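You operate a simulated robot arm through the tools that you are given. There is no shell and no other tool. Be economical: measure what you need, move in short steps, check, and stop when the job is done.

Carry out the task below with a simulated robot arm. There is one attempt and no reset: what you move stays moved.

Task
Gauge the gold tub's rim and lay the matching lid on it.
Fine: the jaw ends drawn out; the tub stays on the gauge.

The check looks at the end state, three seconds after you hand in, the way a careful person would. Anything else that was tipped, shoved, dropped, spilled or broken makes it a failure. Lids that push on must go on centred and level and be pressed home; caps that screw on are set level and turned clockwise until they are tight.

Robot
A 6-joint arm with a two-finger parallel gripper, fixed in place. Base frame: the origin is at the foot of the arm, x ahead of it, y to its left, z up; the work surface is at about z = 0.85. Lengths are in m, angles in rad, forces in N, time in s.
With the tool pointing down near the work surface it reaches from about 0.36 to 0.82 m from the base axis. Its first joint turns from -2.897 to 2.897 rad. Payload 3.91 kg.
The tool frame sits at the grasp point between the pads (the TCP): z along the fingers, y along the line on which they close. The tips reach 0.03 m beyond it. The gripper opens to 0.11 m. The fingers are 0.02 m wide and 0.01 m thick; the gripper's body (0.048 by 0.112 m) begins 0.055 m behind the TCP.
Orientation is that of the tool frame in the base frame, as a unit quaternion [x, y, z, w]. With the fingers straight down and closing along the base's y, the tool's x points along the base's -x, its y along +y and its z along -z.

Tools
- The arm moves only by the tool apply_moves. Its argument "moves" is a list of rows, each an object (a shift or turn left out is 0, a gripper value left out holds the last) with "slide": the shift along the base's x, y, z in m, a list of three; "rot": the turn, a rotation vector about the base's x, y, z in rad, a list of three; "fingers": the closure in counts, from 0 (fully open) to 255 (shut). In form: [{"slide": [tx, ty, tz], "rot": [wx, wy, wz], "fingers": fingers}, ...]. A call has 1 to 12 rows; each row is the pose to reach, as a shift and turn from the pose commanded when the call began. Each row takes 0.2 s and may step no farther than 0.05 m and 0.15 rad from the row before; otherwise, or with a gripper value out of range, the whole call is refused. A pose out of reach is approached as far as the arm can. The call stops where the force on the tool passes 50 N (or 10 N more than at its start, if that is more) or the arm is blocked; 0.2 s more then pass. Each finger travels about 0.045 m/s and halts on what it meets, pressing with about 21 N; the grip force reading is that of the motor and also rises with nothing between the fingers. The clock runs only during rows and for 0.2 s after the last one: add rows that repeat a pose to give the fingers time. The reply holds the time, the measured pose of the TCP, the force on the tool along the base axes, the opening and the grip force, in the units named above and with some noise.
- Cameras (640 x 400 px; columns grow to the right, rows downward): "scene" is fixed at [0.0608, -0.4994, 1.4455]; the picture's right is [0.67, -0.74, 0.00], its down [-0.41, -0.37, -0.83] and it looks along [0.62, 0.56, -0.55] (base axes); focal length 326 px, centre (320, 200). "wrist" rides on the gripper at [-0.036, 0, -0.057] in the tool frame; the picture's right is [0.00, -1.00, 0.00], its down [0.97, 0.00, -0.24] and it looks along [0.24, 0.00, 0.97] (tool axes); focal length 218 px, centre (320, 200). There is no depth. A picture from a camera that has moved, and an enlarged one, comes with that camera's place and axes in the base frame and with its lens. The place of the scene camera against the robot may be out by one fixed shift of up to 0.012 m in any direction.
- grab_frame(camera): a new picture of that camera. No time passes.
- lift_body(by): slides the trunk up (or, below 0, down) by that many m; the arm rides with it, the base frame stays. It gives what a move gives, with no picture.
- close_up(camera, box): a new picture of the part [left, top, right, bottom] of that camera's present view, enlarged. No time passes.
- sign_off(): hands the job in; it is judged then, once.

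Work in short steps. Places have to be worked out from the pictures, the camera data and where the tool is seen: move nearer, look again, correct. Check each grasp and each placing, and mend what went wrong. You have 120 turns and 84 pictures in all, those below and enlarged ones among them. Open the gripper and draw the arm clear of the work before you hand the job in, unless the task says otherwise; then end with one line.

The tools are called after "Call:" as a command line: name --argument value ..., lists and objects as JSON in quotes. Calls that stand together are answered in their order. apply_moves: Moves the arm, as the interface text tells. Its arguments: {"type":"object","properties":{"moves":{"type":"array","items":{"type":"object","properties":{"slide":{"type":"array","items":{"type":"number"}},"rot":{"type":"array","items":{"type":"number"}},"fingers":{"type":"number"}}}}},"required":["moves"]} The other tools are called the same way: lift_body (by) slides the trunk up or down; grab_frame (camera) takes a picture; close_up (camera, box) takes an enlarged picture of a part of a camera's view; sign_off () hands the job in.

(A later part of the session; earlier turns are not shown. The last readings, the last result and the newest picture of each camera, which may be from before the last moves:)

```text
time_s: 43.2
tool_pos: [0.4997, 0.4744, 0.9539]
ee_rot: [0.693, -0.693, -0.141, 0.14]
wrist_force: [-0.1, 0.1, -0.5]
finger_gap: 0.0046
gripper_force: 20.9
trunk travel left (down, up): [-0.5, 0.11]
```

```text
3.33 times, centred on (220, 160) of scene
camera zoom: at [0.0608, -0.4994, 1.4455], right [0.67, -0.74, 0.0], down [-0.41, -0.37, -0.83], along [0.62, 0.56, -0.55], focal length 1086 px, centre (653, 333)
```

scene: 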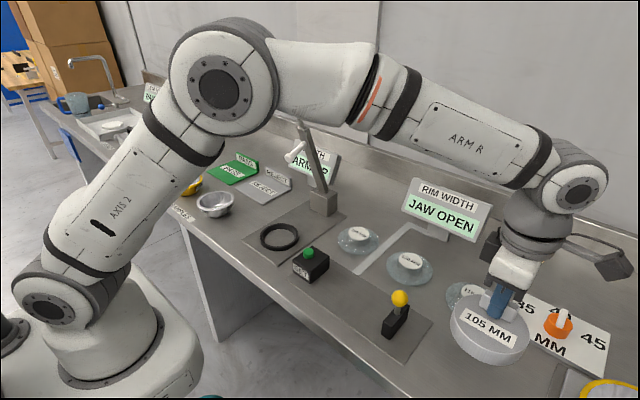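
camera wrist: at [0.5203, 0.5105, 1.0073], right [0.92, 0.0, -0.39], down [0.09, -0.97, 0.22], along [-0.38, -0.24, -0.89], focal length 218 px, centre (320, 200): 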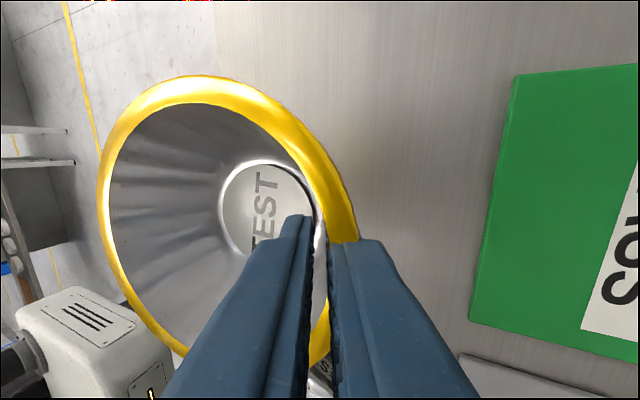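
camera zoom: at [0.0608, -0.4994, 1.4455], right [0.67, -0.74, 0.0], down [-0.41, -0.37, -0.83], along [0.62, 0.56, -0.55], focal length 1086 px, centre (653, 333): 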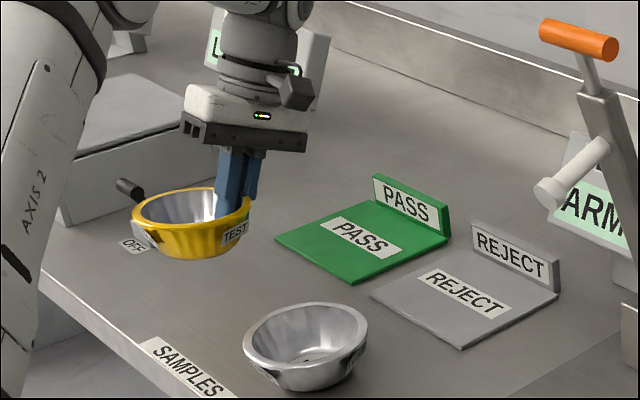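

Held rigidly and level. I retract to x≈0.40 and raise to z≈1.05 so the tool clears the depth arm, then sweep across.

Call:
apply_moves --moves '[{"slide": [-0.015, 0, 0.045]}, {"slide": [-0.04, -0.01, 0.085]}, {"slide": [-0.075, -0.03, 0.1]}, {"slide": [-0.1, -0.065, 0.1]}, {"slide": [-0.1, -0.11, 0.1]}, {"slide": [-0.1, -0.155, 0.1]}, {"slide": [-0.1, -0.2, 0.1]}, {"slide": [-0.1, -0.245, 0.1]}, {"slide": [-0.1, -0.29, 0.1]}]'

Call:
grab_frame --camera "scene"

```text
time_s: 45.2
tool_pos: [0.4007, 0.1849, 1.0548]
ee_rot: [0.694, -0.692, -0.14, 0.141]
wrist_force: [-0.3, 0.0, 0.0]
finger_gap: 0.0046
gripper_force: 21.1
trunk travel left (down, up): [-0.5, 0.11]
```

```text
43 pictures are left
```

scene: 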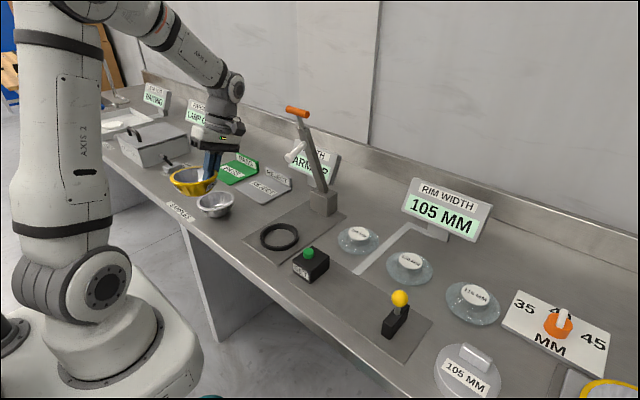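

Clear. The display holds the last reading. Continue the sweep to above the gauge.

Call:
apply_moves --moves '[{"slide": [0, -0.045, 0]}, {"slide": [0, -0.09, 0]}, {"slide": [0, -0.135, 0]}, {"slide": [0, -0.18, 0]}, {"slide": [0, -0.225, 0]}, {"slide": [0, -0.27, 0]}, {"slide": [0, -0.315, 0]}, {"slide": [0.03, -0.345, 0]}, {"slide": [0.06, -0.374, 0]}, {"slide": [0.1, -0.374, 0]}, {"slide": [0.112, -0.374, -0.035]}, {"slide": [0.112, -0.374, -0.075]}]'

Call:
grab_frame --camera "wrist"

Call:
close_up --camera "scene" --box '[240, 160, 480, 340]'

```text
time_s: 47.8
tool_pos: [0.5149, -0.19, 0.9783]
ee_rot: [0.693, -0.693, -0.14, 0.141]
wrist_force: [0.1, -0.2, -0.6]
finger_gap: 0.0046
gripper_force: 20.7
trunk travel left (down, up): [-0.5, 0.11]
```

```text
42 pictures are left
camera wrist: at [0.5354, -0.1518, 1.0315], right [0.92, 0.0, -0.39], down [0.09, -0.97, 0.22], along [-0.38, -0.24, -0.89], focal length 218 px, centre (320, 200)
```

wrist: 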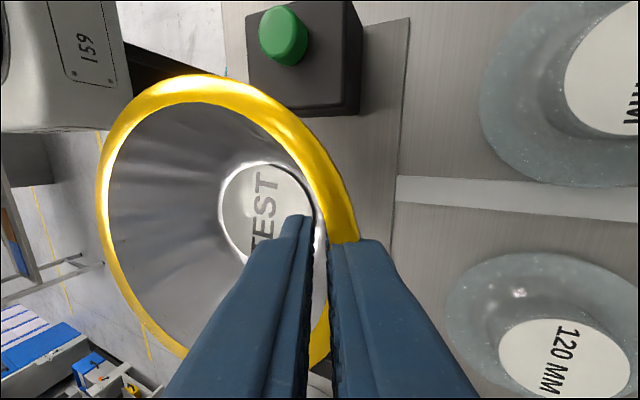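

```text
2.22 times, centred on (360, 250) of scene
camera zoom: at [0.0608, -0.4994, 1.4455], right [0.67, -0.74, 0.0], down [-0.41, -0.37, -0.83], along [0.62, 0.56, -0.55], focal length 724 px, centre (231, 89)
```

zoom: 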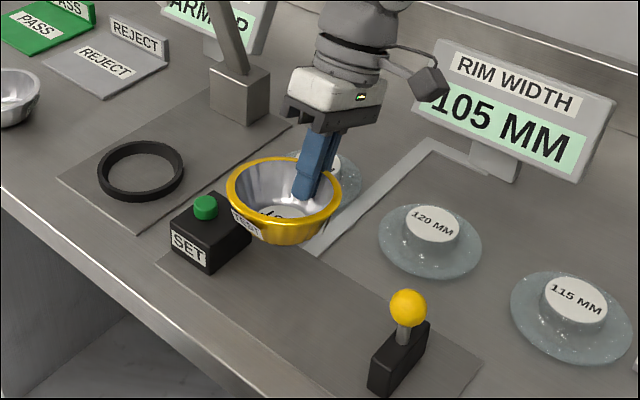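

The rim's +y side is close to the SET face in plan, so I shift 1 cm to -y, then lower onto the bed gently.

Call:
apply_moves --moves '[{"slide": [-0.002, -0.01, 0]}, {"slide": [-0.002, -0.01, -0.04]}, {"slide": [-0.002, -0.01, -0.068]}, {"slide": [-0.002, -0.01, -0.076]}, {"slide": [-0.002, -0.01, -0.079]}]'

Call:
grab_frame --camera "wrist"

```text
time_s: 49.0
tool_pos: [0.51, -0.1997, 0.8997]
ee_rot: [0.694, -0.692, -0.14, 0.141]
wrist_force: [0.3, -0.3, -0.5]
finger_gap: 0.0046
gripper_force: 20.8
trunk travel left (down, up): [-0.5, 0.11]
```

```text
40 pictures are left
camera wrist: at [0.5313, -0.1627, 0.9517], right [0.92, 0.0, -0.39], down [0.09, -0.97, 0.22], along [-0.38, -0.24, -0.89], focal length 218 px, centre (320, 200)
```

wrist: 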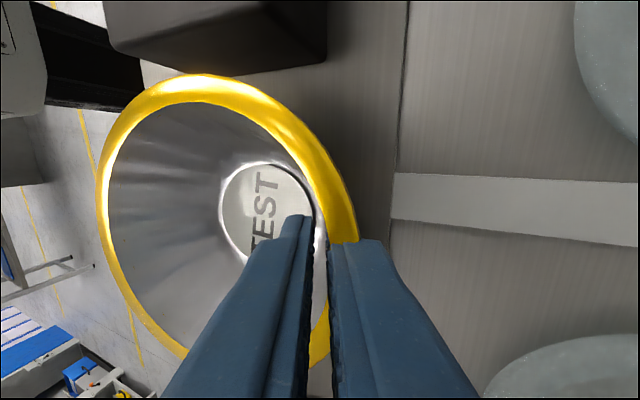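

Close to the bed with no contact yet; lower in millimetre steps.

Call:
apply_moves --moves '[{"slide": [0, 0, -0.0015]}, {"slide": [0, 0, -0.003]}, {"slide": [0, 0, -0.0045]}]'

```text
time_s: 49.8
tool_pos: [0.5106, -0.1991, 0.896]
ee_rot: [-0.693, 0.693, 0.139, -0.14]
wrist_force: [2.1, 0.2, 13.7]
finger_gap: 0.0047
gripper_force: 21.2
trunk travel left (down, up): [-0.5, 0.11]
```

Seated (13 N). Open to 3 cm and back out along the tool axis.

Call:
apply_moves --moves '[{"slide": [0, 0, 0.001], "fingers": 190}, {"slide": [0, 0, 0.001]}, {"slide": [0, 0, 0.001]}, {"slide": [0.016, 0, 0.038]}, {"slide": [0.031, 0, 0.075]}, {"slide": [0.046, 0, 0.11]}]'

Call:
apply_moves --moves '[{"slide": [-0.02, -0.03, 0.02], "rot": [0, -0.13, 0]}, {"slide": [-0.05, -0.06, 0.02], "rot": [0, -0.26, 0]}, {"slide": [-0.08, -0.09, 0.02], "rot": [0, -0.4, 0]}, {"slide": [-0.097, -0.13, 0.02], "rot": [0, -0.4, 0], "fingers": 120}, {"slide": [-0.097, -0.133, 0.02], "rot": [0, -0.4, 0]}]'

Call:
grab_frame --camera "wrist"

Call:
close_up --camera "scene" --box '[240, 160, 480, 340]'

```text
time_s: 51.2
tool_pos: [0.5563, -0.2012, 1.0075]
ee_rot: [0.693, -0.693, -0.14, 0.141]
wrist_force: [0.0, 0.2, -0.4]
finger_gap: 0.0279
gripper_force: 0.1
trunk travel left (down, up): [-0.5, 0.11]
```

```text
time_s: 52.4
tool_pos: [0.459, -0.3326, 1.0261]
ee_rot: [0.708, -0.706, 0.0, -0.001]
wrist_force: [0.4, -0.9, 0.1]
finger_gap: 0.0587
gripper_force: 0.1
trunk travel left (down, up): [-0.5, 0.11]
```

```text
39 pictures are left
camera wrist: at [0.4583, -0.2952, 1.0831], right [1.0, 0.0, 0.0], down [0.0, -0.97, 0.24], along [0.0, -0.24, -0.97], focal length 218 px, centre (320, 200)
```

wrist: 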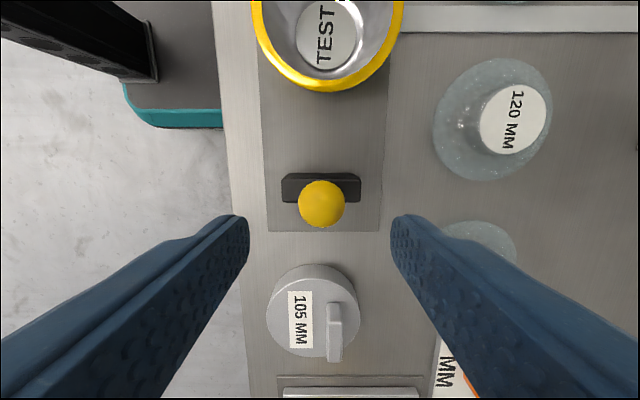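

```text
2.22 times, centred on (360, 250) of scene
camera zoom: at [0.0608, -0.4994, 1.4455], right [0.67, -0.74, 0.0], down [-0.41, -0.37, -0.83], along [0.62, 0.56, -0.55], focal length 724 px, centre (231, 89)
```

zoom: 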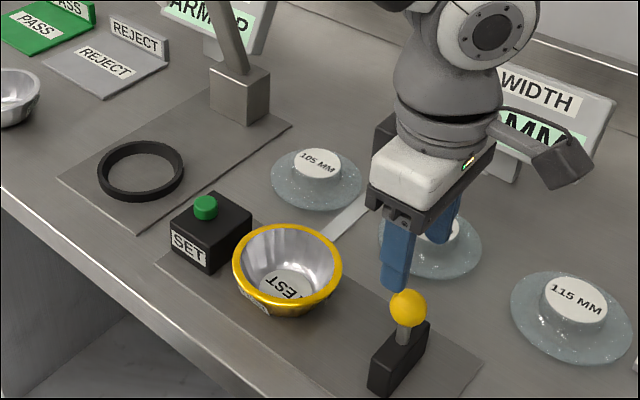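

Tub is on the bed. Grip the knob and slide the jaw in gently.

Call:
apply_moves --moves '[{"slide": [0, 0.001, -0.04]}, {"slide": [0, 0.001, -0.085]}, {"slide": [0, 0.001, -0.085], "fingers": 255}, {"slide": [0, 0.001, -0.085]}, {"slide": [0, 0.001, -0.085]}, {"slide": [0, 0.001, -0.085]}]'

Call:
apply_moves --moves '[{"slide": [0, 0.03, 0]}, {"slide": [0, 0.05, 0]}, {"slide": [0, 0.06, 0]}, {"slide": [0, 0.067, 0]}, {"slide": [0, 0.071, 0]}]'

Call:
apply_moves --moves '[{"slide": [0, 0.002, 0]}, {"slide": [0, 0.004, 0]}, {"slide": [0, 0.006, 0]}, {"slide": [0, 0.008, 0]}]'

Call:
close_up --camera "scene" --box '[240, 160, 520, 370]'

```text
time_s: 53.8
tool_pos: [0.4603, -0.3307, 0.9402]
ee_rot: [0.708, -0.706, 0.0, 0.0]
wrist_force: [10.5, 2.5, 4.5]
finger_gap: 0.0313
gripper_force: 45.3
trunk travel left (down, up): [-0.5, 0.11]
```

```text
time_s: 55.0
tool_pos: [0.4602, -0.2604, 0.9418]
ee_rot: [0.707, -0.707, 0.001, 0.0]
wrist_force: [16.1, -1.4, 25.6]
finger_gap: 0.0313
gripper_force: 45.2
trunk travel left (down, up): [-0.5, 0.11]
```

```text
time_s: 56.0
tool_pos: [0.4595, -0.2513, 0.9415]
ee_rot: [-0.707, 0.707, -0.001, 0.0]
wrist_force: [16.8, -1.4, 25.4]
finger_gap: 0.031
gripper_force: 45.2
trunk travel left (down, up): [-0.5, 0.11]
```

```text
1.90 times, centred on (380, 265) of scene
camera zoom: at [0.0608, -0.4994, 1.4455], right [0.67, -0.74, 0.0], down [-0.41, -0.37, -0.83], along [0.62, 0.56, -0.55], focal length 621 px, centre (206, 76)
```

zoom: 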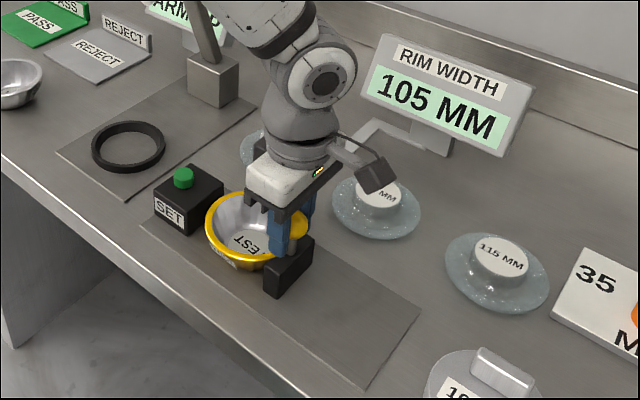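

No side force yet. Continue in small steps.

Call:
apply_moves --moves '[{"slide": [0, 0.0015, 0]}, {"slide": [0, 0.003, 0]}, {"slide": [0, 0.0045, 0]}]'

Call:
close_up --camera "scene" --box '[240, 160, 520, 370]'

```text
time_s: 56.8
tool_pos: [0.4601, -0.2484, 0.9419]
ee_rot: [0.707, -0.707, 0.001, 0.001]
wrist_force: [14.8, -1.2, 20.1]
finger_gap: 0.0308
gripper_force: 45.2
trunk travel left (down, up): [-0.5, 0.11]
```

```text
1.90 times, centred on (380, 265) of scene
camera zoom: at [0.0608, -0.4994, 1.4455], right [0.67, -0.74, 0.0], down [-0.41, -0.37, -0.83], along [0.62, 0.56, -0.55], focal length 621 px, centre (206, 76)
```

zoom: 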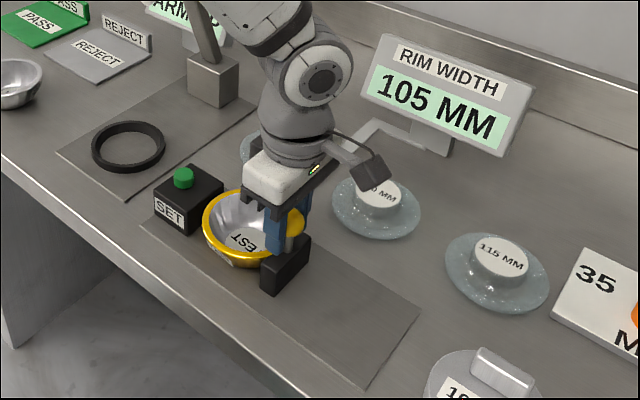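

Zoom in on how the rim meets the two faces.

Call:
close_up --camera "scene" --box '[295, 225, 395, 300]'

Call:
grab_frame --camera "wrist"

```text
5.33 times, centred on (345, 262) of scene
camera zoom: at [0.0608, -0.4994, 1.4455], right [0.67, -0.74, 0.0], down [-0.41, -0.37, -0.83], along [0.62, 0.56, -0.55], focal length 1738 px, centre (187, -133)
```

zoom: 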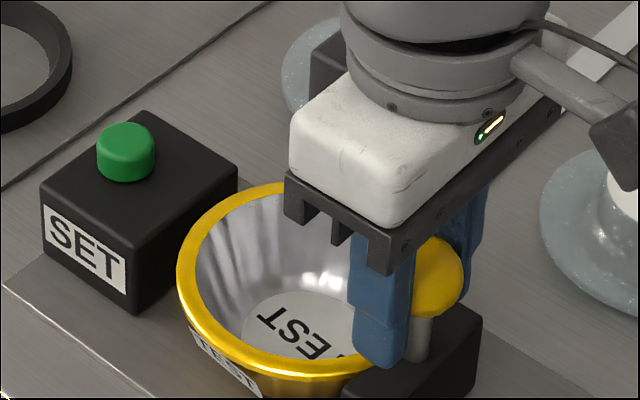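

```text
34 pictures are left
camera wrist: at [0.4593, -0.2107, 0.9984], right [1.0, 0.0, 0.0], down [0.0, -0.97, 0.24], along [0.0, -0.24, -0.97], focal length 218 px, centre (320, 200)
```

wrist: 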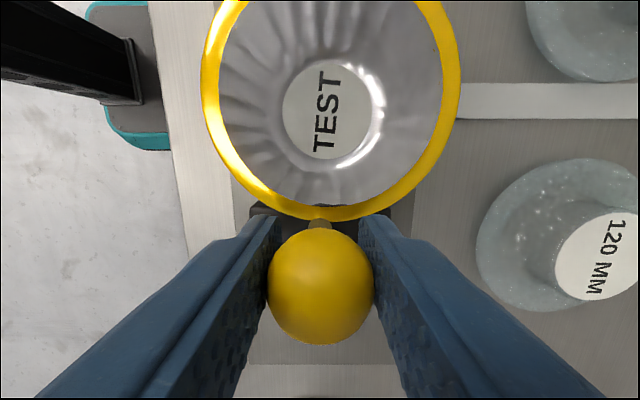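

The jaw is near the rim; I continue pushing gently to seat the tub against the fixed face and watch force and reading.

Call:
apply_moves --moves '[{"slide": [0, 0.0015, 0]}, {"slide": [0, 0.003, 0]}, {"slide": [0, 0.0045, 0]}]'

Call:
grab_frame --camera "scene"

Call:
grab_frame --camera "wrist"

```text
time_s: 57.6
tool_pos: [0.4599, -0.2425, 0.9417]
ee_rot: [-0.707, 0.707, -0.002, 0.001]
wrist_force: [15.3, -1.5, 25.7]
finger_gap: 0.0313
gripper_force: 45.3
trunk travel left (down, up): [-0.5, 0.11]
```

```text
33 pictures are left
```

scene: 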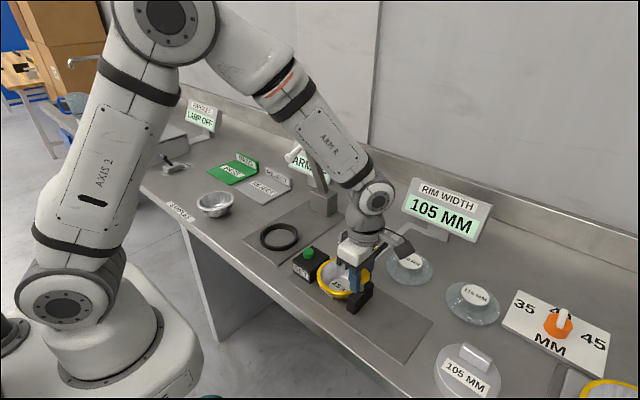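

```text
32 pictures are left
camera wrist: at [0.4592, -0.2064, 0.9983], right [1.0, 0.0, 0.0], down [0.0, -0.97, 0.24], along [0.0, -0.24, -0.97], focal length 218 px, centre (320, 200)
```

wrist: 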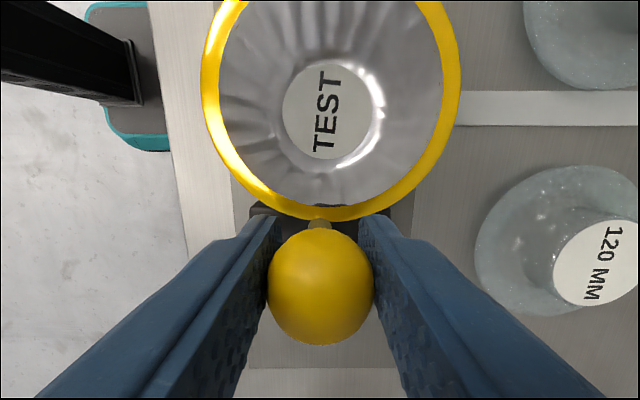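

The tub moves with the jaw. Zoom to see where the contact is.

Call:
close_up --camera "scene" --box '[310, 240, 380, 320]'

Call:
close_up --camera "wrist" --box '[190, 150, 460, 250]'

```text
5.00 times, centred on (345, 280) of scene
camera zoom: at [0.0608, -0.4994, 1.4455], right [0.67, -0.74, 0.0], down [-0.41, -0.37, -0.83], along [0.62, 0.56, -0.55], focal length 1629 px, centre (195, -200)
```

zoom: 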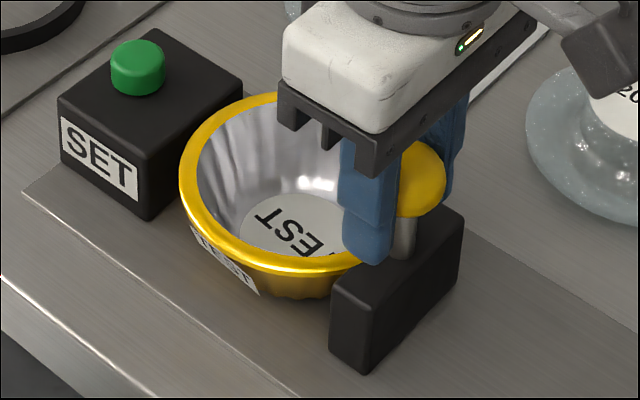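

```text
2.37 times, centred on (325, 200) of wrist
camera zoom: at [0.4592, -0.2064, 0.9983], right [1.0, 0.0, 0.0], down [0.0, -0.97, 0.24], along [0.0, -0.24, -0.97], focal length 517 px, centre (308, 200)
```

zoom: 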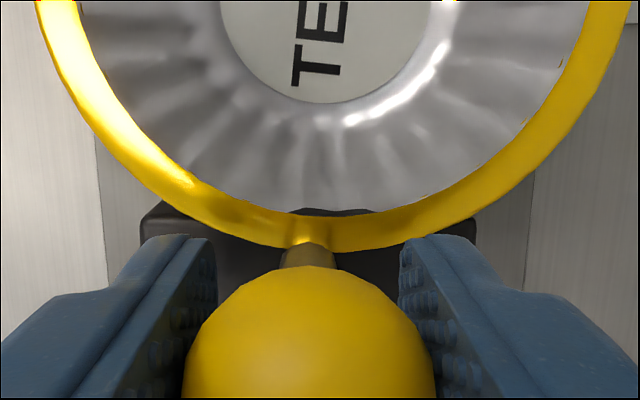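

The rim lip seems to overhang the jaw's top, near its stem. I continue to push gently until it meets the fixed block, watching the reading.

Call:
apply_moves --moves '[{"slide": [0, 0.002, 0]}, {"slide": [0, 0.004, 0]}, {"slide": [0, 0.006, 0]}, {"slide": [0, 0.007, 0]}]'

Call:
close_up --camera "scene" --box '[280, 160, 500, 320]'

```text
time_s: 58.6
tool_pos: [0.4601, -0.2365, 0.9405]
ee_rot: [-0.707, 0.707, -0.003, 0.0]
wrist_force: [17.8, -1.8, 31.1]
finger_gap: 0.0314
gripper_force: 44.9
trunk travel left (down, up): [-0.5, 0.11]
```

```text
2.50 times, centred on (390, 240) of scene
camera zoom: at [0.0608, -0.4994, 1.4455], right [0.67, -0.74, 0.0], down [-0.41, -0.37, -0.83], along [0.62, 0.56, -0.55], focal length 815 px, centre (145, 100)
```

zoom: 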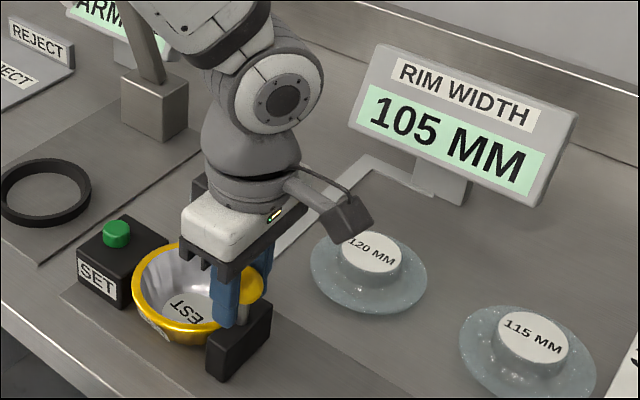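

Still not pinned and vertical load is building, so I back the jaw off 4 cm to see what state the tub is in.

Call:
apply_moves --moves '[{"slide": [0, -0.01, 0]}, {"slide": [0, -0.03, 0]}, {"slide": [0, -0.05, 0]}]'

Call:
grab_frame --camera "wrist"

Call:
close_up --camera "scene" --box '[280, 220, 420, 330]'

```text
time_s: 59.4
tool_pos: [0.4606, -0.2851, 0.9409]
ee_rot: [0.707, -0.707, 0.001, 0.0]
wrist_force: [16.2, -1.2, 34.7]
finger_gap: 0.0312
gripper_force: 44.9
trunk travel left (down, up): [-0.5, 0.11]
```

```text
28 pictures are left
camera wrist: at [0.4592, -0.2488, 0.998], right [1.0, 0.0, 0.0], down [0.0, -0.97, 0.24], along [0.0, -0.24, -0.97], focal length 218 px, centre (320, 200)
```

wrist: 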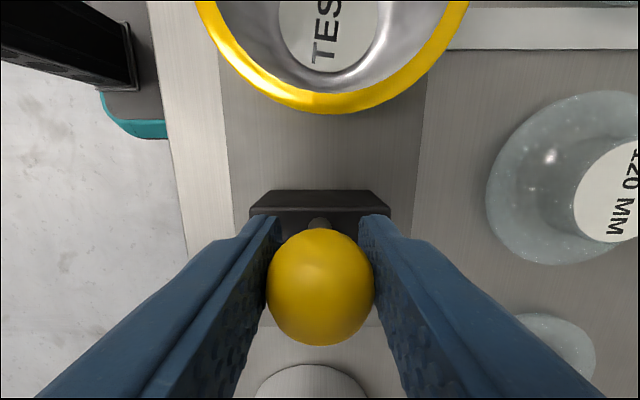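

```text
3.64 times, centred on (350, 275) of scene
camera zoom: at [0.0608, -0.4994, 1.4455], right [0.67, -0.74, 0.0], down [-0.41, -0.37, -0.83], along [0.62, 0.56, -0.55], focal length 1185 px, centre (211, -73)
```

zoom: 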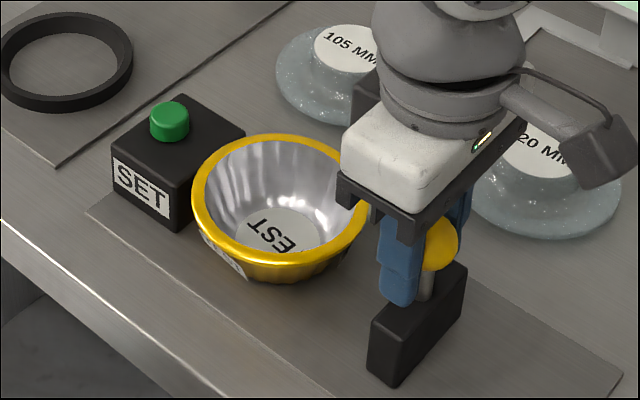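

The bias force is only in my grip on the knob (it's there with the jaw free). I relieve it by 2 mm, then close the jaw again until it really pins the tub.

Call:
apply_moves --moves '[{"slide": [0.001, 0, 0.002]}, {"slide": [0.001, 0.03, 0.002]}, {"slide": [0.001, 0.044, 0.002]}, {"slide": [0.001, 0.048, 0.002]}, {"slide": [0.001, 0.05, 0.002]}]'

Call:
apply_moves --moves '[{"slide": [0, 0.0015, 0]}, {"slide": [0, 0.003, 0]}, {"slide": [0, 0.0045, 0]}, {"slide": [0, 0.006, 0]}]'

Call:
close_up --camera "scene" --box '[280, 160, 500, 320]'

```text
time_s: 60.6
tool_pos: [0.459, -0.2381, 0.94]
ee_rot: [-0.707, 0.707, 0.003, -0.001]
wrist_force: [2.4, 0.6, -14.8]
finger_gap: 0.0312
gripper_force: 44.9
trunk travel left (down, up): [-0.5, 0.11]
```

```text
time_s: 61.6
tool_pos: [0.4597, -0.23, 0.9409]
ee_rot: [0.708, -0.706, -0.003, 0.001]
wrist_force: [-7.0, -1.3, -33.1]
finger_gap: 0.0311
gripper_force: 44.7
trunk travel left (down, up): [-0.5, 0.11]
```

```text
2.50 times, centred on (390, 240) of scene
camera zoom: at [0.0608, -0.4994, 1.4455], right [0.67, -0.74, 0.0], down [-0.41, -0.37, -0.83], along [0.62, 0.56, -0.55], focal length 815 px, centre (145, 100)
```

zoom: 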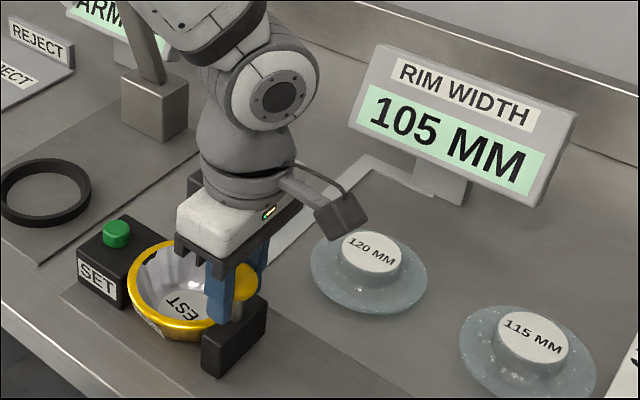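

Still no pinch. Relax the vertical bias and push on a few more millimetres.

Call:
apply_moves --moves '[{"slide": [0, 0, -0.001]}, {"slide": [0, 0.002, -0.001]}, {"slide": [0, 0.004, -0.001]}, {"slide": [0, 0.006, -0.001]}]'

Call:
close_up --camera "scene" --box '[280, 160, 500, 320]'

```text
time_s: 62.6
tool_pos: [0.4593, -0.2302, 0.9417]
ee_rot: [-0.707, 0.707, -0.001, 0.002]
wrist_force: [-9.4, -34.5, -18.4]
finger_gap: 0.0314
gripper_force: 45.1
trunk travel left (down, up): [-0.5, 0.11]
```

```text
2.50 times, centred on (390, 240) of scene
camera zoom: at [0.0608, -0.4994, 1.4455], right [0.67, -0.74, 0.0], down [-0.41, -0.37, -0.83], along [0.62, 0.56, -0.55], focal length 815 px, centre (145, 100)
```

zoom: 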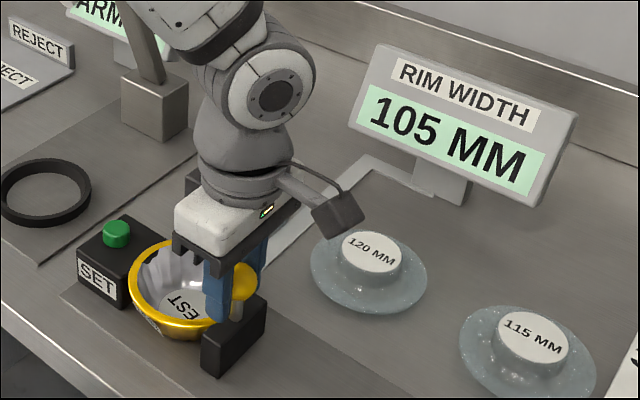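

Now pinned (34 N), but the display may need time to settle. Hold for a second and look again.

Call:
apply_moves --moves '[{"slide": [0, 0, 0]}, {"slide": [0, 0, 0]}, {"slide": [0, 0, 0]}, {"slide": [0, 0, 0]}, {"slide": [0, 0, 0]}, {"slide": [0, 0, 0]}]'

Call:
close_up --camera "scene" --box '[300, 160, 500, 320]'

Call:
grab_frame --camera "wrist"

```text
time_s: 64.0
tool_pos: [0.4603, -0.2288, 0.9425]
ee_rot: [-0.707, 0.707, 0.0, 0.002]
wrist_force: [3.8, -37.1, 8.5]
finger_gap: 0.0312
gripper_force: 45.8
trunk travel left (down, up): [-0.5, 0.11]
```

```text
2.50 times, centred on (400, 240) of scene
camera zoom: at [0.0608, -0.4994, 1.4455], right [0.67, -0.74, 0.0], down [-0.41, -0.37, -0.83], along [0.62, 0.56, -0.55], focal length 815 px, centre (120, 100)
```

zoom: 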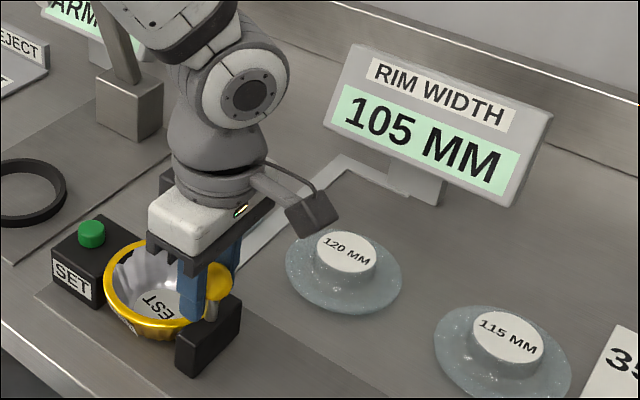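

```text
23 pictures are left
camera wrist: at [0.4592, -0.1914, 0.9991], right [1.0, 0.0, 0.0], down [0.0, -0.97, 0.24], along [0.0, -0.24, -0.97], focal length 218 px, centre (320, 200)
```

wrist: 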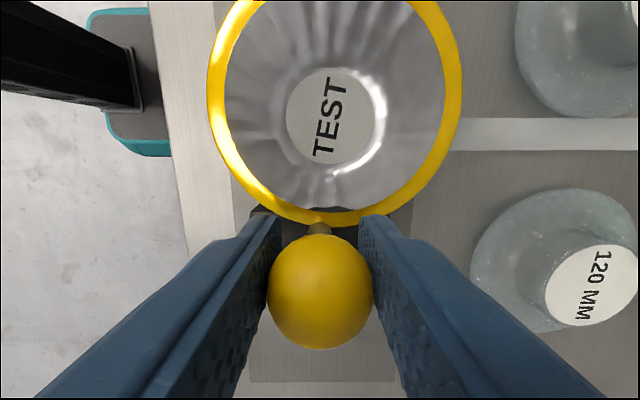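

The display stays at 105 MM with the tub pinned; it may be a held value, so I'll verify independently. First draw the jaw fully out and release it.

Call:
apply_moves --moves '[{"slide": [0, -0.015, 0]}, {"slide": [0, -0.05, 0]}, {"slide": [0, -0.085, 0]}, {"slide": [0, -0.107, 0]}, {"slide": [0, -0.107, 0]}, {"slide": [0, -0.107, 0], "fingers": 100}, {"slide": [0, -0.107, 0]}, {"slide": [0, -0.107, 0]}, {"slide": [0, -0.107, 0.04]}, {"slide": [0, -0.107, 0.08], "fingers": 0}]'

Call:
apply_moves --moves '[{"slide": [0.0, 0.045, 0]}, {"slide": [0.0, 0.09, 0]}, {"slide": [0.0, 0.135, 0]}, {"slide": [0.0, 0.15, 0], "fingers": 0}, {"slide": [0.0, 0.15, 0]}]'

Call:
grab_frame --camera "wrist"

```text
time_s: 66.2
tool_pos: [0.4607, -0.328, 1.0225]
ee_rot: [0.707, -0.707, 0.0, 0.0]
wrist_force: [-0.8, -1.2, -0.2]
finger_gap: 0.1017
gripper_force: 0.0
trunk travel left (down, up): [-0.5, 0.11]
```

```text
time_s: 67.4
tool_pos: [0.4609, -0.182, 1.0202]
ee_rot: [0.708, -0.706, 0.0, 0.0]
wrist_force: [0.0, 0.3, -0.2]
finger_gap: 0.11
gripper_force: 0.0
trunk travel left (down, up): [-0.5, 0.11]
```

```text
22 pictures are left
camera wrist: at [0.4598, -0.1447, 1.0788], right [1.0, 0.0, 0.0], down [0.0, -0.97, 0.24], along [0.0, -0.24, -0.97], focal length 218 px, centre (320, 200)
```

wrist: 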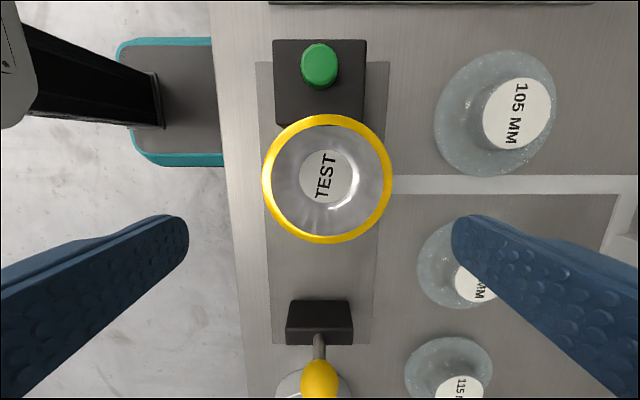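

Rim centre ≈(0.466, -0.170). I hover with fingers fully open (0.11 m) just above the rim to compare its width directly against the finger gap.

Call:
apply_moves --moves '[{"slide": [0.004, 0.01, -0.04]}, {"slide": [0.005, 0.012, -0.07]}, {"slide": [0.005, 0.012, -0.083]}, {"slide": [0.005, 0.012, -0.083]}]'

Call:
grab_frame --camera "wrist"

```text
time_s: 68.4
tool_pos: [0.4635, -0.1695, 0.9362]
ee_rot: [0.708, -0.706, 0.0, 0.0]
wrist_force: [0.8, -0.6, 0.2]
finger_gap: 0.1101
gripper_force: 0.1
trunk travel left (down, up): [-0.5, 0.11]
```

```text
21 pictures are left
camera wrist: at [0.4629, -0.1331, 0.9945], right [1.0, 0.0, 0.0], down [0.0, -0.97, 0.24], along [0.0, -0.24, -0.97], focal length 218 px, centre (320, 200)
```

wrist: 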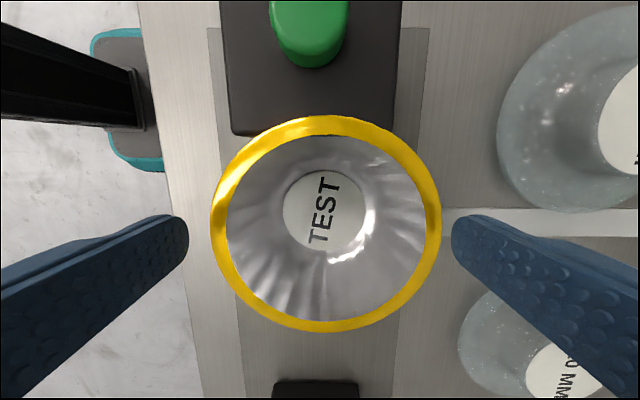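

Vision alone puts the rim near 0.108±0.002, not decisive. Check the display and jaw position now that it has been drawn out.

Call:
close_up --camera "scene" --box '[280, 160, 500, 350]'

```text
2.11 times, centred on (390, 255) of scene
camera zoom: at [0.0608, -0.4994, 1.4455], right [0.67, -0.74, 0.0], down [-0.41, -0.37, -0.83], along [0.62, 0.56, -0.55], focal length 686 px, centre (173, 84)
```

zoom: 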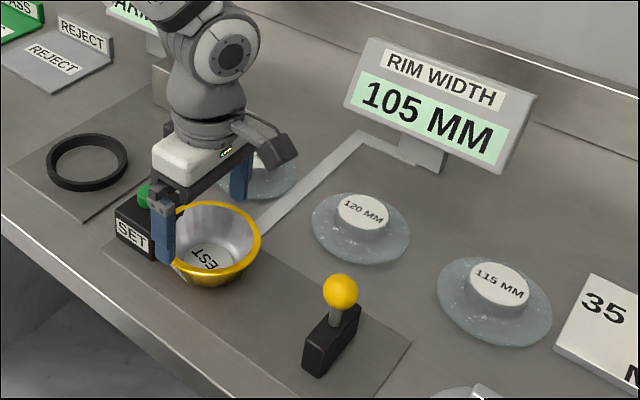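

Jaw is within ~1 mm of its start. The display may be latched; I'll pull the jaw hard against its outer stop to see whether it resets, then gauge anew.

Call:
apply_moves --moves '[{"slide": [0, 0, 0.045], "fingers": 60}, {"slide": [0, 0, 0.085], "fingers": 100}, {"slide": [-0.002, -0.045, 0.085]}, {"slide": [-0.003, -0.09, 0.085]}, {"slide": [-0.004, -0.135, 0.085]}, {"slide": [-0.004, -0.161, 0.085]}, {"slide": [-0.004, -0.161, 0.045]}, {"slide": [-0.004, -0.161, 0.007]}, {"slide": [-0.004, -0.161, 0.007], "fingers": 255}, {"slide": [-0.004, -0.161, 0.007]}, {"slide": [-0.004, -0.161, 0.007]}, {"slide": [-0.004, -0.161, 0.007]}]'

Call:
apply_moves --moves '[{"slide": [0, -0.003, 0]}, {"slide": [0, -0.006, 0]}, {"slide": [0, -0.009, 0]}, {"slide": [0, -0.012, 0]}]'

Call:
close_up --camera "scene" --box '[300, 160, 500, 340]'

```text
time_s: 71.0
tool_pos: [0.4594, -0.3309, 0.9437]
ee_rot: [0.707, -0.707, -0.001, 0.0]
wrist_force: [-15.8, 0.3, -4.7]
finger_gap: 0.0313
gripper_force: 45.1
trunk travel left (down, up): [-0.5, 0.11]
```

```text
time_s: 72.0
tool_pos: [0.46, -0.337, 0.9443]
ee_rot: [0.708, -0.706, -0.002, 0.0]
wrist_force: [-8.7, 38.8, -7.6]
finger_gap: 0.0318
gripper_force: 44.8
trunk travel left (down, up): [-0.5, 0.11]
```

```text
2.22 times, centred on (400, 250) of scene
camera zoom: at [0.0608, -0.4994, 1.4455], right [0.67, -0.74, 0.0], down [-0.41, -0.37, -0.83], along [0.62, 0.56, -0.55], focal length 724 px, centre (142, 89)
```

zoom: 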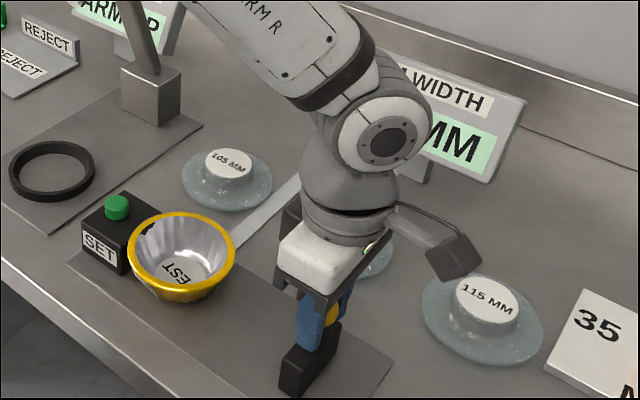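

The display keeps its last value even fully open. As I hold the knob, I gauge the tub once more from the full-out position, now pressing to a firm, sustained contact.

Call:
apply_moves --moves '[{"slide": [0, 0.03, -0.001]}, {"slide": [0, 0.06, -0.001]}, {"slide": [0, 0.085, -0.001]}, {"slide": [0, 0.1, -0.001]}, {"slide": [0, 0.106, -0.001]}]'

Call:
apply_moves --moves '[{"slide": [0, 0.002, 0]}, {"slide": [0, 0.004, 0]}, {"slide": [0, 0.006, 0]}, {"slide": [0, 0.008, 0]}, {"slide": [0, 0.01, 0]}, {"slide": [0, 0.01, 0]}]'

Call:
close_up --camera "scene" --box '[290, 160, 500, 330]'

```text
time_s: 73.2
tool_pos: [0.4603, -0.2374, 0.9439]
ee_rot: [0.708, -0.707, 0.001, -0.001]
wrist_force: [-17.4, -0.7, 6.7]
finger_gap: 0.0312
gripper_force: 44.9
trunk travel left (down, up): [-0.5, 0.11]
```

```text
time_s: 74.6
tool_pos: [0.4591, -0.231, 0.9449]
ee_rot: [-0.707, 0.707, 0.0, 0.002]
wrist_force: [-14.8, -37.3, 0.5]
finger_gap: 0.0312
gripper_force: 44.6
trunk travel left (down, up): [-0.5, 0.11]
```

```text
2.35 times, centred on (395, 245) of scene
camera zoom: at [0.0608, -0.4994, 1.4455], right [0.67, -0.74, 0.0], down [-0.41, -0.37, -0.83], along [0.62, 0.56, -0.55], focal length 767 px, centre (144, 94)
```

zoom: 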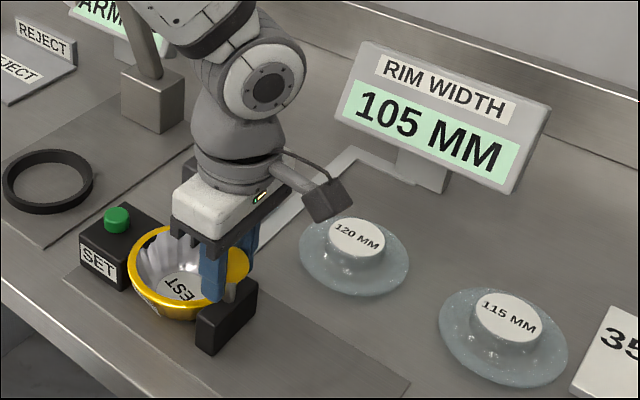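

Reads 105 MM again. To rule out a stale value from the master, I'll do a check with the bed empty. Draw the jaw out, release, then regrip the tub with the same tilted wall grip.

Call:
apply_moves --moves '[{"slide": [0, -0.015, 0]}, {"slide": [0, -0.05, 0]}, {"slide": [0, -0.085, 0]}, {"slide": [0, -0.108, 0]}, {"slide": [0, -0.108, 0]}, {"slide": [0, -0.106, 0], "fingers": 100}, {"slide": [0, -0.106, 0]}, {"slide": [0, -0.106, 0]}, {"slide": [0, -0.106, 0.04]}, {"slide": [0.01, -0.09, 0.08]}, {"slide": [0.025, -0.05, 0.09]}]'

Call:
apply_moves --moves '[{"slide": [0.03, 0.04, 0], "rot": [0, 0.13, 0], "fingers": 185}, {"slide": [0.055, 0.08, 0], "rot": [0, 0.26, 0]}, {"slide": [0.068, 0.116, -0.025], "rot": [0, 0.4, 0]}, {"slide": [0.068, 0.116, -0.027], "rot": [0, 0.4, 0]}]'

Call:
grab_frame --camera "wrist"

```text
time_s: 77.0
tool_pos: [0.4849, -0.2764, 1.035]
ee_rot: [0.708, -0.707, 0.0, 0.0]
wrist_force: [-0.7, 0.2, -1.0]
finger_gap: 0.067
gripper_force: 0.1
trunk travel left (down, up): [-0.5, 0.11]
```

```text
time_s: 78.0
tool_pos: [0.5534, -0.1587, 1.0079]
ee_rot: [0.694, -0.692, -0.14, 0.141]
wrist_force: [-0.5, 0.3, 0.0]
finger_gap: 0.0304
gripper_force: 0.1
trunk travel left (down, up): [-0.5, 0.11]
```

```text
17 pictures are left
camera wrist: at [0.5752, -0.122, 1.0612], right [0.92, 0.0, -0.39], down [0.09, -0.97, 0.22], along [-0.38, -0.24, -0.89], focal length 218 px, centre (320, 200)
```

wrist: 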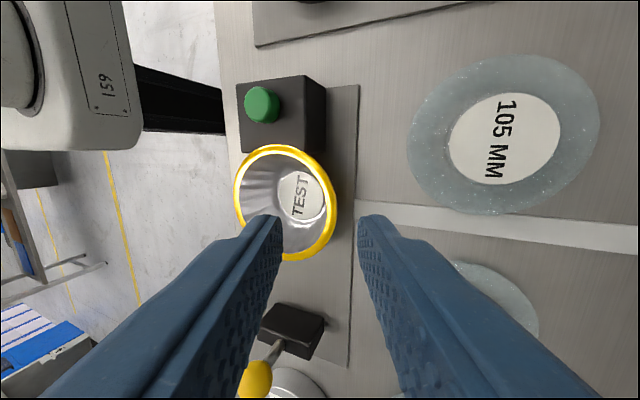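

Rim outer edge at x≈0.521. Advance along the tool axis with that correction and grip.

Call:
apply_moves --moves '[{"slide": [0.0112, -0.009, 0]}, {"slide": [-0.0045, -0.009, -0.037]}, {"slide": [-0.02, -0.009, -0.0736]}, {"slide": [-0.029, -0.009, -0.095]}, {"slide": [-0.0358, -0.009, -0.1113]}, {"slide": [-0.0358, -0.009, -0.1113], "fingers": 255}, {"slide": [-0.0358, -0.009, -0.1113]}, {"slide": [-0.0358, -0.009, -0.1113]}, {"slide": [-0.0358, -0.009, -0.1113]}]'

Call:
apply_moves --moves '[{"slide": [0, 0, 0.01]}, {"slide": [0, 0, 0.04]}, {"slide": [0, 0, 0.08]}, {"slide": [-0.03, 0, 0.115]}, {"slide": [-0.07, 0, 0.135]}, {"slide": [-0.11, 0, 0.15]}]'

Call:
grab_frame --camera "wrist"

```text
time_s: 80.0
tool_pos: [0.5202, -0.1699, 0.8947]
ee_rot: [0.694, -0.692, -0.14, 0.141]
wrist_force: [-0.9, -3.9, 1.1]
finger_gap: 0.0047
gripper_force: 21.2
trunk travel left (down, up): [-0.5, 0.11]
```

```text
time_s: 81.4
tool_pos: [0.4072, -0.1673, 1.0476]
ee_rot: [0.694, -0.693, -0.14, 0.141]
wrist_force: [0.7, 0.3, -0.4]
finger_gap: 0.0033
gripper_force: 21.3
trunk travel left (down, up): [-0.5, 0.11]
```

```text
16 pictures are left
camera wrist: at [0.4284, -0.1314, 1.1002], right [0.92, 0.0, -0.39], down [0.09, -0.97, 0.22], along [-0.38, -0.24, -0.89], focal length 218 px, centre (320, 200)
```

wrist: 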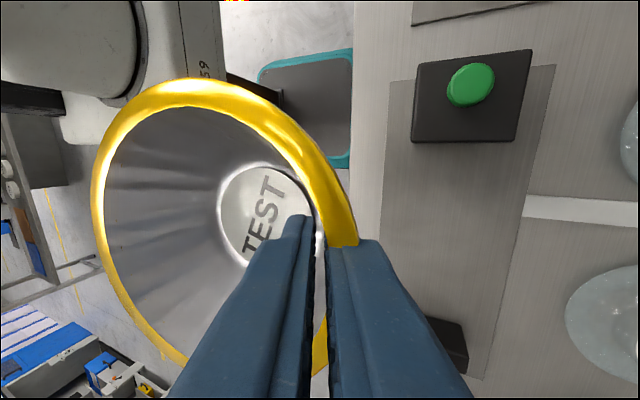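

Held. Take it to the free table spot at about (0.45, 0.21).

Call:
apply_moves --moves '[{"slide": [0, 0.045, 0]}, {"slide": [0, 0.09, 0]}, {"slide": [0, 0.135, 0]}, {"slide": [0, 0.18, 0]}, {"slide": [0, 0.225, 0]}, {"slide": [0, 0.27, 0]}, {"slide": [0, 0.315, 0]}, {"slide": [0.01, 0.358, 0]}, {"slide": [0.05, 0.377, 0]}, {"slide": [0.09, 0.377, -0.01]}, {"slide": [0.093, 0.377, -0.05]}, {"slide": [0.093, 0.377, -0.095]}]'

Call:
grab_frame --camera "scene"

```text
time_s: 84.0
tool_pos: [0.5005, 0.2089, 0.9531]
ee_rot: [0.693, -0.693, -0.14, 0.14]
wrist_force: [-0.5, 0.1, 0.1]
finger_gap: 0.0032
gripper_force: 21.0
trunk travel left (down, up): [-0.5, 0.11]
```

```text
15 pictures are left
```

scene: 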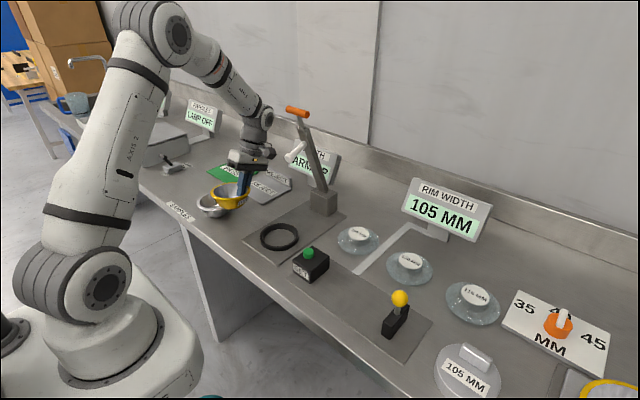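

Silver's rim reaches y≈0.245, so I shift the gold tub to y≈0.173 before lowering it.

Call:
apply_moves --moves '[{"slide": [0, -0.036, 0]}, {"slide": [0, -0.036, -0.04]}, {"slide": [0, -0.036, -0.055]}, {"slide": [0, -0.036, -0.058]}]'

Call:
apply_moves --moves '[{"slide": [0, 0, -0.0015]}, {"slide": [0, 0, -0.003]}, {"slide": [0, 0, -0.0045]}, {"slide": [0, 0, -0.006]}]'

```text
time_s: 85.0
tool_pos: [0.5004, 0.1716, 0.8922]
ee_rot: [-0.693, 0.693, 0.14, -0.141]
wrist_force: [-0.8, 0.4, 0.1]
finger_gap: 0.0032
gripper_force: 20.9
trunk travel left (down, up): [-0.5, 0.11]
```

```text
time_s: 86.0
tool_pos: [0.5007, 0.1706, 0.8883]
ee_rot: [-0.693, 0.693, 0.14, -0.139]
wrist_force: [2.4, 0.0, 15.6]
finger_gap: 0.004
gripper_force: 20.9
trunk travel left (down, up): [-0.5, 0.11]
```

Seated. Release, back out, untilt while retracting, and travel to the knob.

Call:
apply_moves --moves '[{"slide": [0, 0, 0.002], "fingers": 190}, {"slide": [0, 0, 0.002]}, {"slide": [0, 0, 0.002]}, {"slide": [0.016, 0, 0.039]}, {"slide": [0.031, 0, 0.076]}, {"slide": [0.035, 0, 0.11]}, {"slide": [0.0, 0, 0.14], "rot": [0, -0.13, 0]}, {"slide": [-0.04, 0, 0.16], "rot": [0, -0.26, 0]}, {"slide": [-0.08, 0, 0.16], "rot": [0, -0.4, 0]}, {"slide": [-0.09, -0.045, 0.16], "rot": [0, -0.4, 0]}, {"slide": [-0.09, -0.09, 0.16], "rot": [0, -0.4, 0]}]'

Call:
apply_moves --moves '[{"slide": [0, -0.045, 0]}, {"slide": [0, -0.09, 0]}, {"slide": [0, -0.135, 0]}, {"slide": [0, -0.18, 0]}, {"slide": [0, -0.225, 0]}, {"slide": [0, -0.27, 0]}, {"slide": [0.01, -0.315, 0], "fingers": 100}, {"slide": [0.03, -0.355, 0]}, {"slide": [0.049, -0.39, 0]}, {"slide": [0.049, -0.412, -0.02]}, {"slide": [0.049, -0.416, -0.065]}, {"slide": [0.049, -0.416, -0.105]}]'

```text
time_s: 88.4
tool_pos: [0.4094, 0.0822, 1.0495]
ee_rot: [0.707, -0.707, 0.0, 0.0]
wrist_force: [-0.6, 0.5, -0.1]
finger_gap: 0.028
gripper_force: 0.1
trunk travel left (down, up): [-0.5, 0.11]
```

```text
time_s: 91.0
tool_pos: [0.4601, -0.3357, 0.9427]
ee_rot: [0.708, -0.706, 0.0, 0.001]
wrist_force: [0.0, 0.1, -0.4]
finger_gap: 0.0667
gripper_force: 0.1
trunk travel left (down, up): [-0.5, 0.11]
```

Now grip the knob and slide the jaw in on the empty bed, to where it stalled before and a bit beyond.

Call:
apply_moves --moves '[{"slide": [0, 0.001, 0], "fingers": 255}, {"slide": [0, 0.001, 0]}, {"slide": [0, 0.001, 0]}, {"slide": [0, 0.001, 0]}, {"slide": [0, 0.03, 0]}, {"slide": [0, 0.06, 0]}, {"slide": [0, 0.085, 0]}, {"slide": [0, 0.097, 0]}]'

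Call:
apply_moves --moves '[{"slide": [0, 0.004, 0]}, {"slide": [0, 0.008, 0]}, {"slide": [0, 0.012, 0]}, {"slide": [0, 0.016, 0]}, {"slide": [0, 0.02, 0]}, {"slide": [0, 0.02, 0]}]'

Call:
close_up --camera "scene" --box '[240, 160, 500, 330]'

```text
time_s: 92.8
tool_pos: [0.4596, -0.2373, 0.9419]
ee_rot: [-0.707, 0.707, -0.001, 0.001]
wrist_force: [2.5, -0.2, 3.9]
finger_gap: 0.0313
gripper_force: 44.5
trunk travel left (down, up): [-0.5, 0.11]
```

```text
time_s: 94.2
tool_pos: [0.4583, -0.2162, 0.9406]
ee_rot: [-0.707, 0.707, 0.002, 0.0]
wrist_force: [-0.9, -0.1, 0.9]
finger_gap: 0.0001
gripper_force: 37.7
trunk travel left (down, up): [-0.5, 0.11]
```

```text
2.35 times, centred on (370, 245) of scene
camera zoom: at [0.0608, -0.4994, 1.4455], right [0.67, -0.74, 0.0], down [-0.41, -0.37, -0.83], along [0.62, 0.56, -0.55], focal length 767 px, centre (202, 94)
```

zoom: 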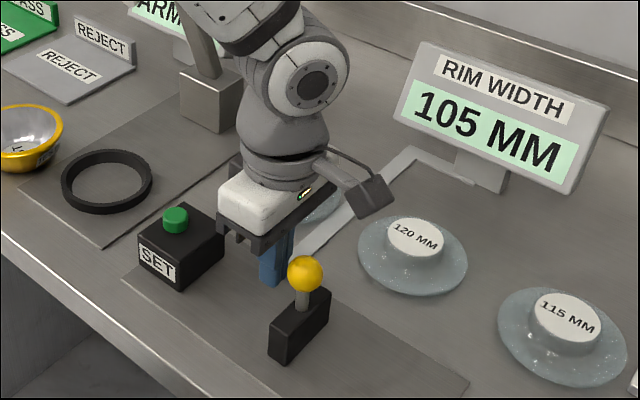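

With an empty bed the jaw runs to its own end stop (fingers slipped off) and the display stays at 105, so the value may be held from the master. I need a sample that changes it; first push the jaw back out with the closed fingers, which sit on the knob's +y side.

Call:
apply_moves --moves '[{"slide": [0.001, -0.02, 0]}, {"slide": [0.001, -0.045, 0]}, {"slide": [0.001, -0.07, 0]}, {"slide": [0.001, -0.085, 0]}, {"slide": [0.001, -0.092, 0]}, {"slide": [0.001, -0.096, 0]}]'

```text
time_s: 95.6
tool_pos: [0.461, -0.3081, 0.9426]
ee_rot: [0.708, -0.706, -0.002, 0.001]
wrist_force: [1.4, 35.4, 2.8]
finger_gap: 0.0001
gripper_force: 37.9
trunk travel left (down, up): [-0.5, 0.11]
```

Jaw is out at its stop. Now I'll gauge the silver sample as a test; travel to it (retracted path) and look.

Call:
apply_moves --moves '[{"slide": [0, 0.002, 0.0], "fingers": 185}, {"slide": [-0.01, 0.01, 0.045]}, {"slide": [-0.03, 0.03, 0.085]}, {"slide": [-0.05, 0.065, 0.107]}, {"slide": [-0.05, 0.11, 0.107]}, {"slide": [-0.05, 0.155, 0.107]}, {"slide": [-0.05, 0.2, 0.107]}, {"slide": [-0.05, 0.245, 0.107]}, {"slide": [-0.05, 0.29, 0.107]}, {"slide": [-0.05, 0.335, 0.107]}, {"slide": [-0.05, 0.38, 0.107]}, {"slide": [-0.05, 0.425, 0.107]}]'

Call:
apply_moves --moves '[{"slide": [0, 0.045, 0]}, {"slide": [0, 0.09, 0]}, {"slide": [0, 0.135, 0]}, {"slide": [0.02, 0.17, 0]}, {"slide": [0.055, 0.185, 0], "rot": [0, 0.13, 0]}, {"slide": [0.095, 0.185, -0.01], "rot": [0, 0.26, 0]}, {"slide": [0.131, 0.185, -0.035], "rot": [0, 0.4, 0]}, {"slide": [0.135, 0.185, -0.044], "rot": [0, 0.4, 0]}]'

Call:
grab_frame --camera "wrist"

```text
time_s: 98.2
tool_pos: [0.4102, 0.1132, 1.0513]
ee_rot: [-0.707, 0.707, 0.0, -0.001]
wrist_force: [-1.0, 0.4, -0.1]
finger_gap: 0.0303
gripper_force: 0.0
trunk travel left (down, up): [-0.5, 0.11]
```

```text
time_s: 100.0
tool_pos: [0.5461, 0.2968, 1.0067]
ee_rot: [-0.693, 0.693, 0.141, -0.141]
wrist_force: [0.1, 0.5, -0.2]
finger_gap: 0.0303
gripper_force: 0.0
trunk travel left (down, up): [-0.5, 0.11]
```

```text
13 pictures are left
camera wrist: at [0.5671, 0.3334, 1.0594], right [0.92, 0.0, -0.39], down [0.09, -0.97, 0.22], along [-0.38, -0.24, -0.89], focal length 218 px, centre (320, 200)
```

wrist: 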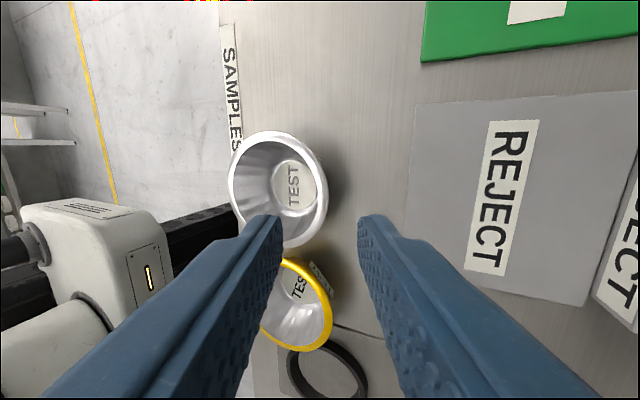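

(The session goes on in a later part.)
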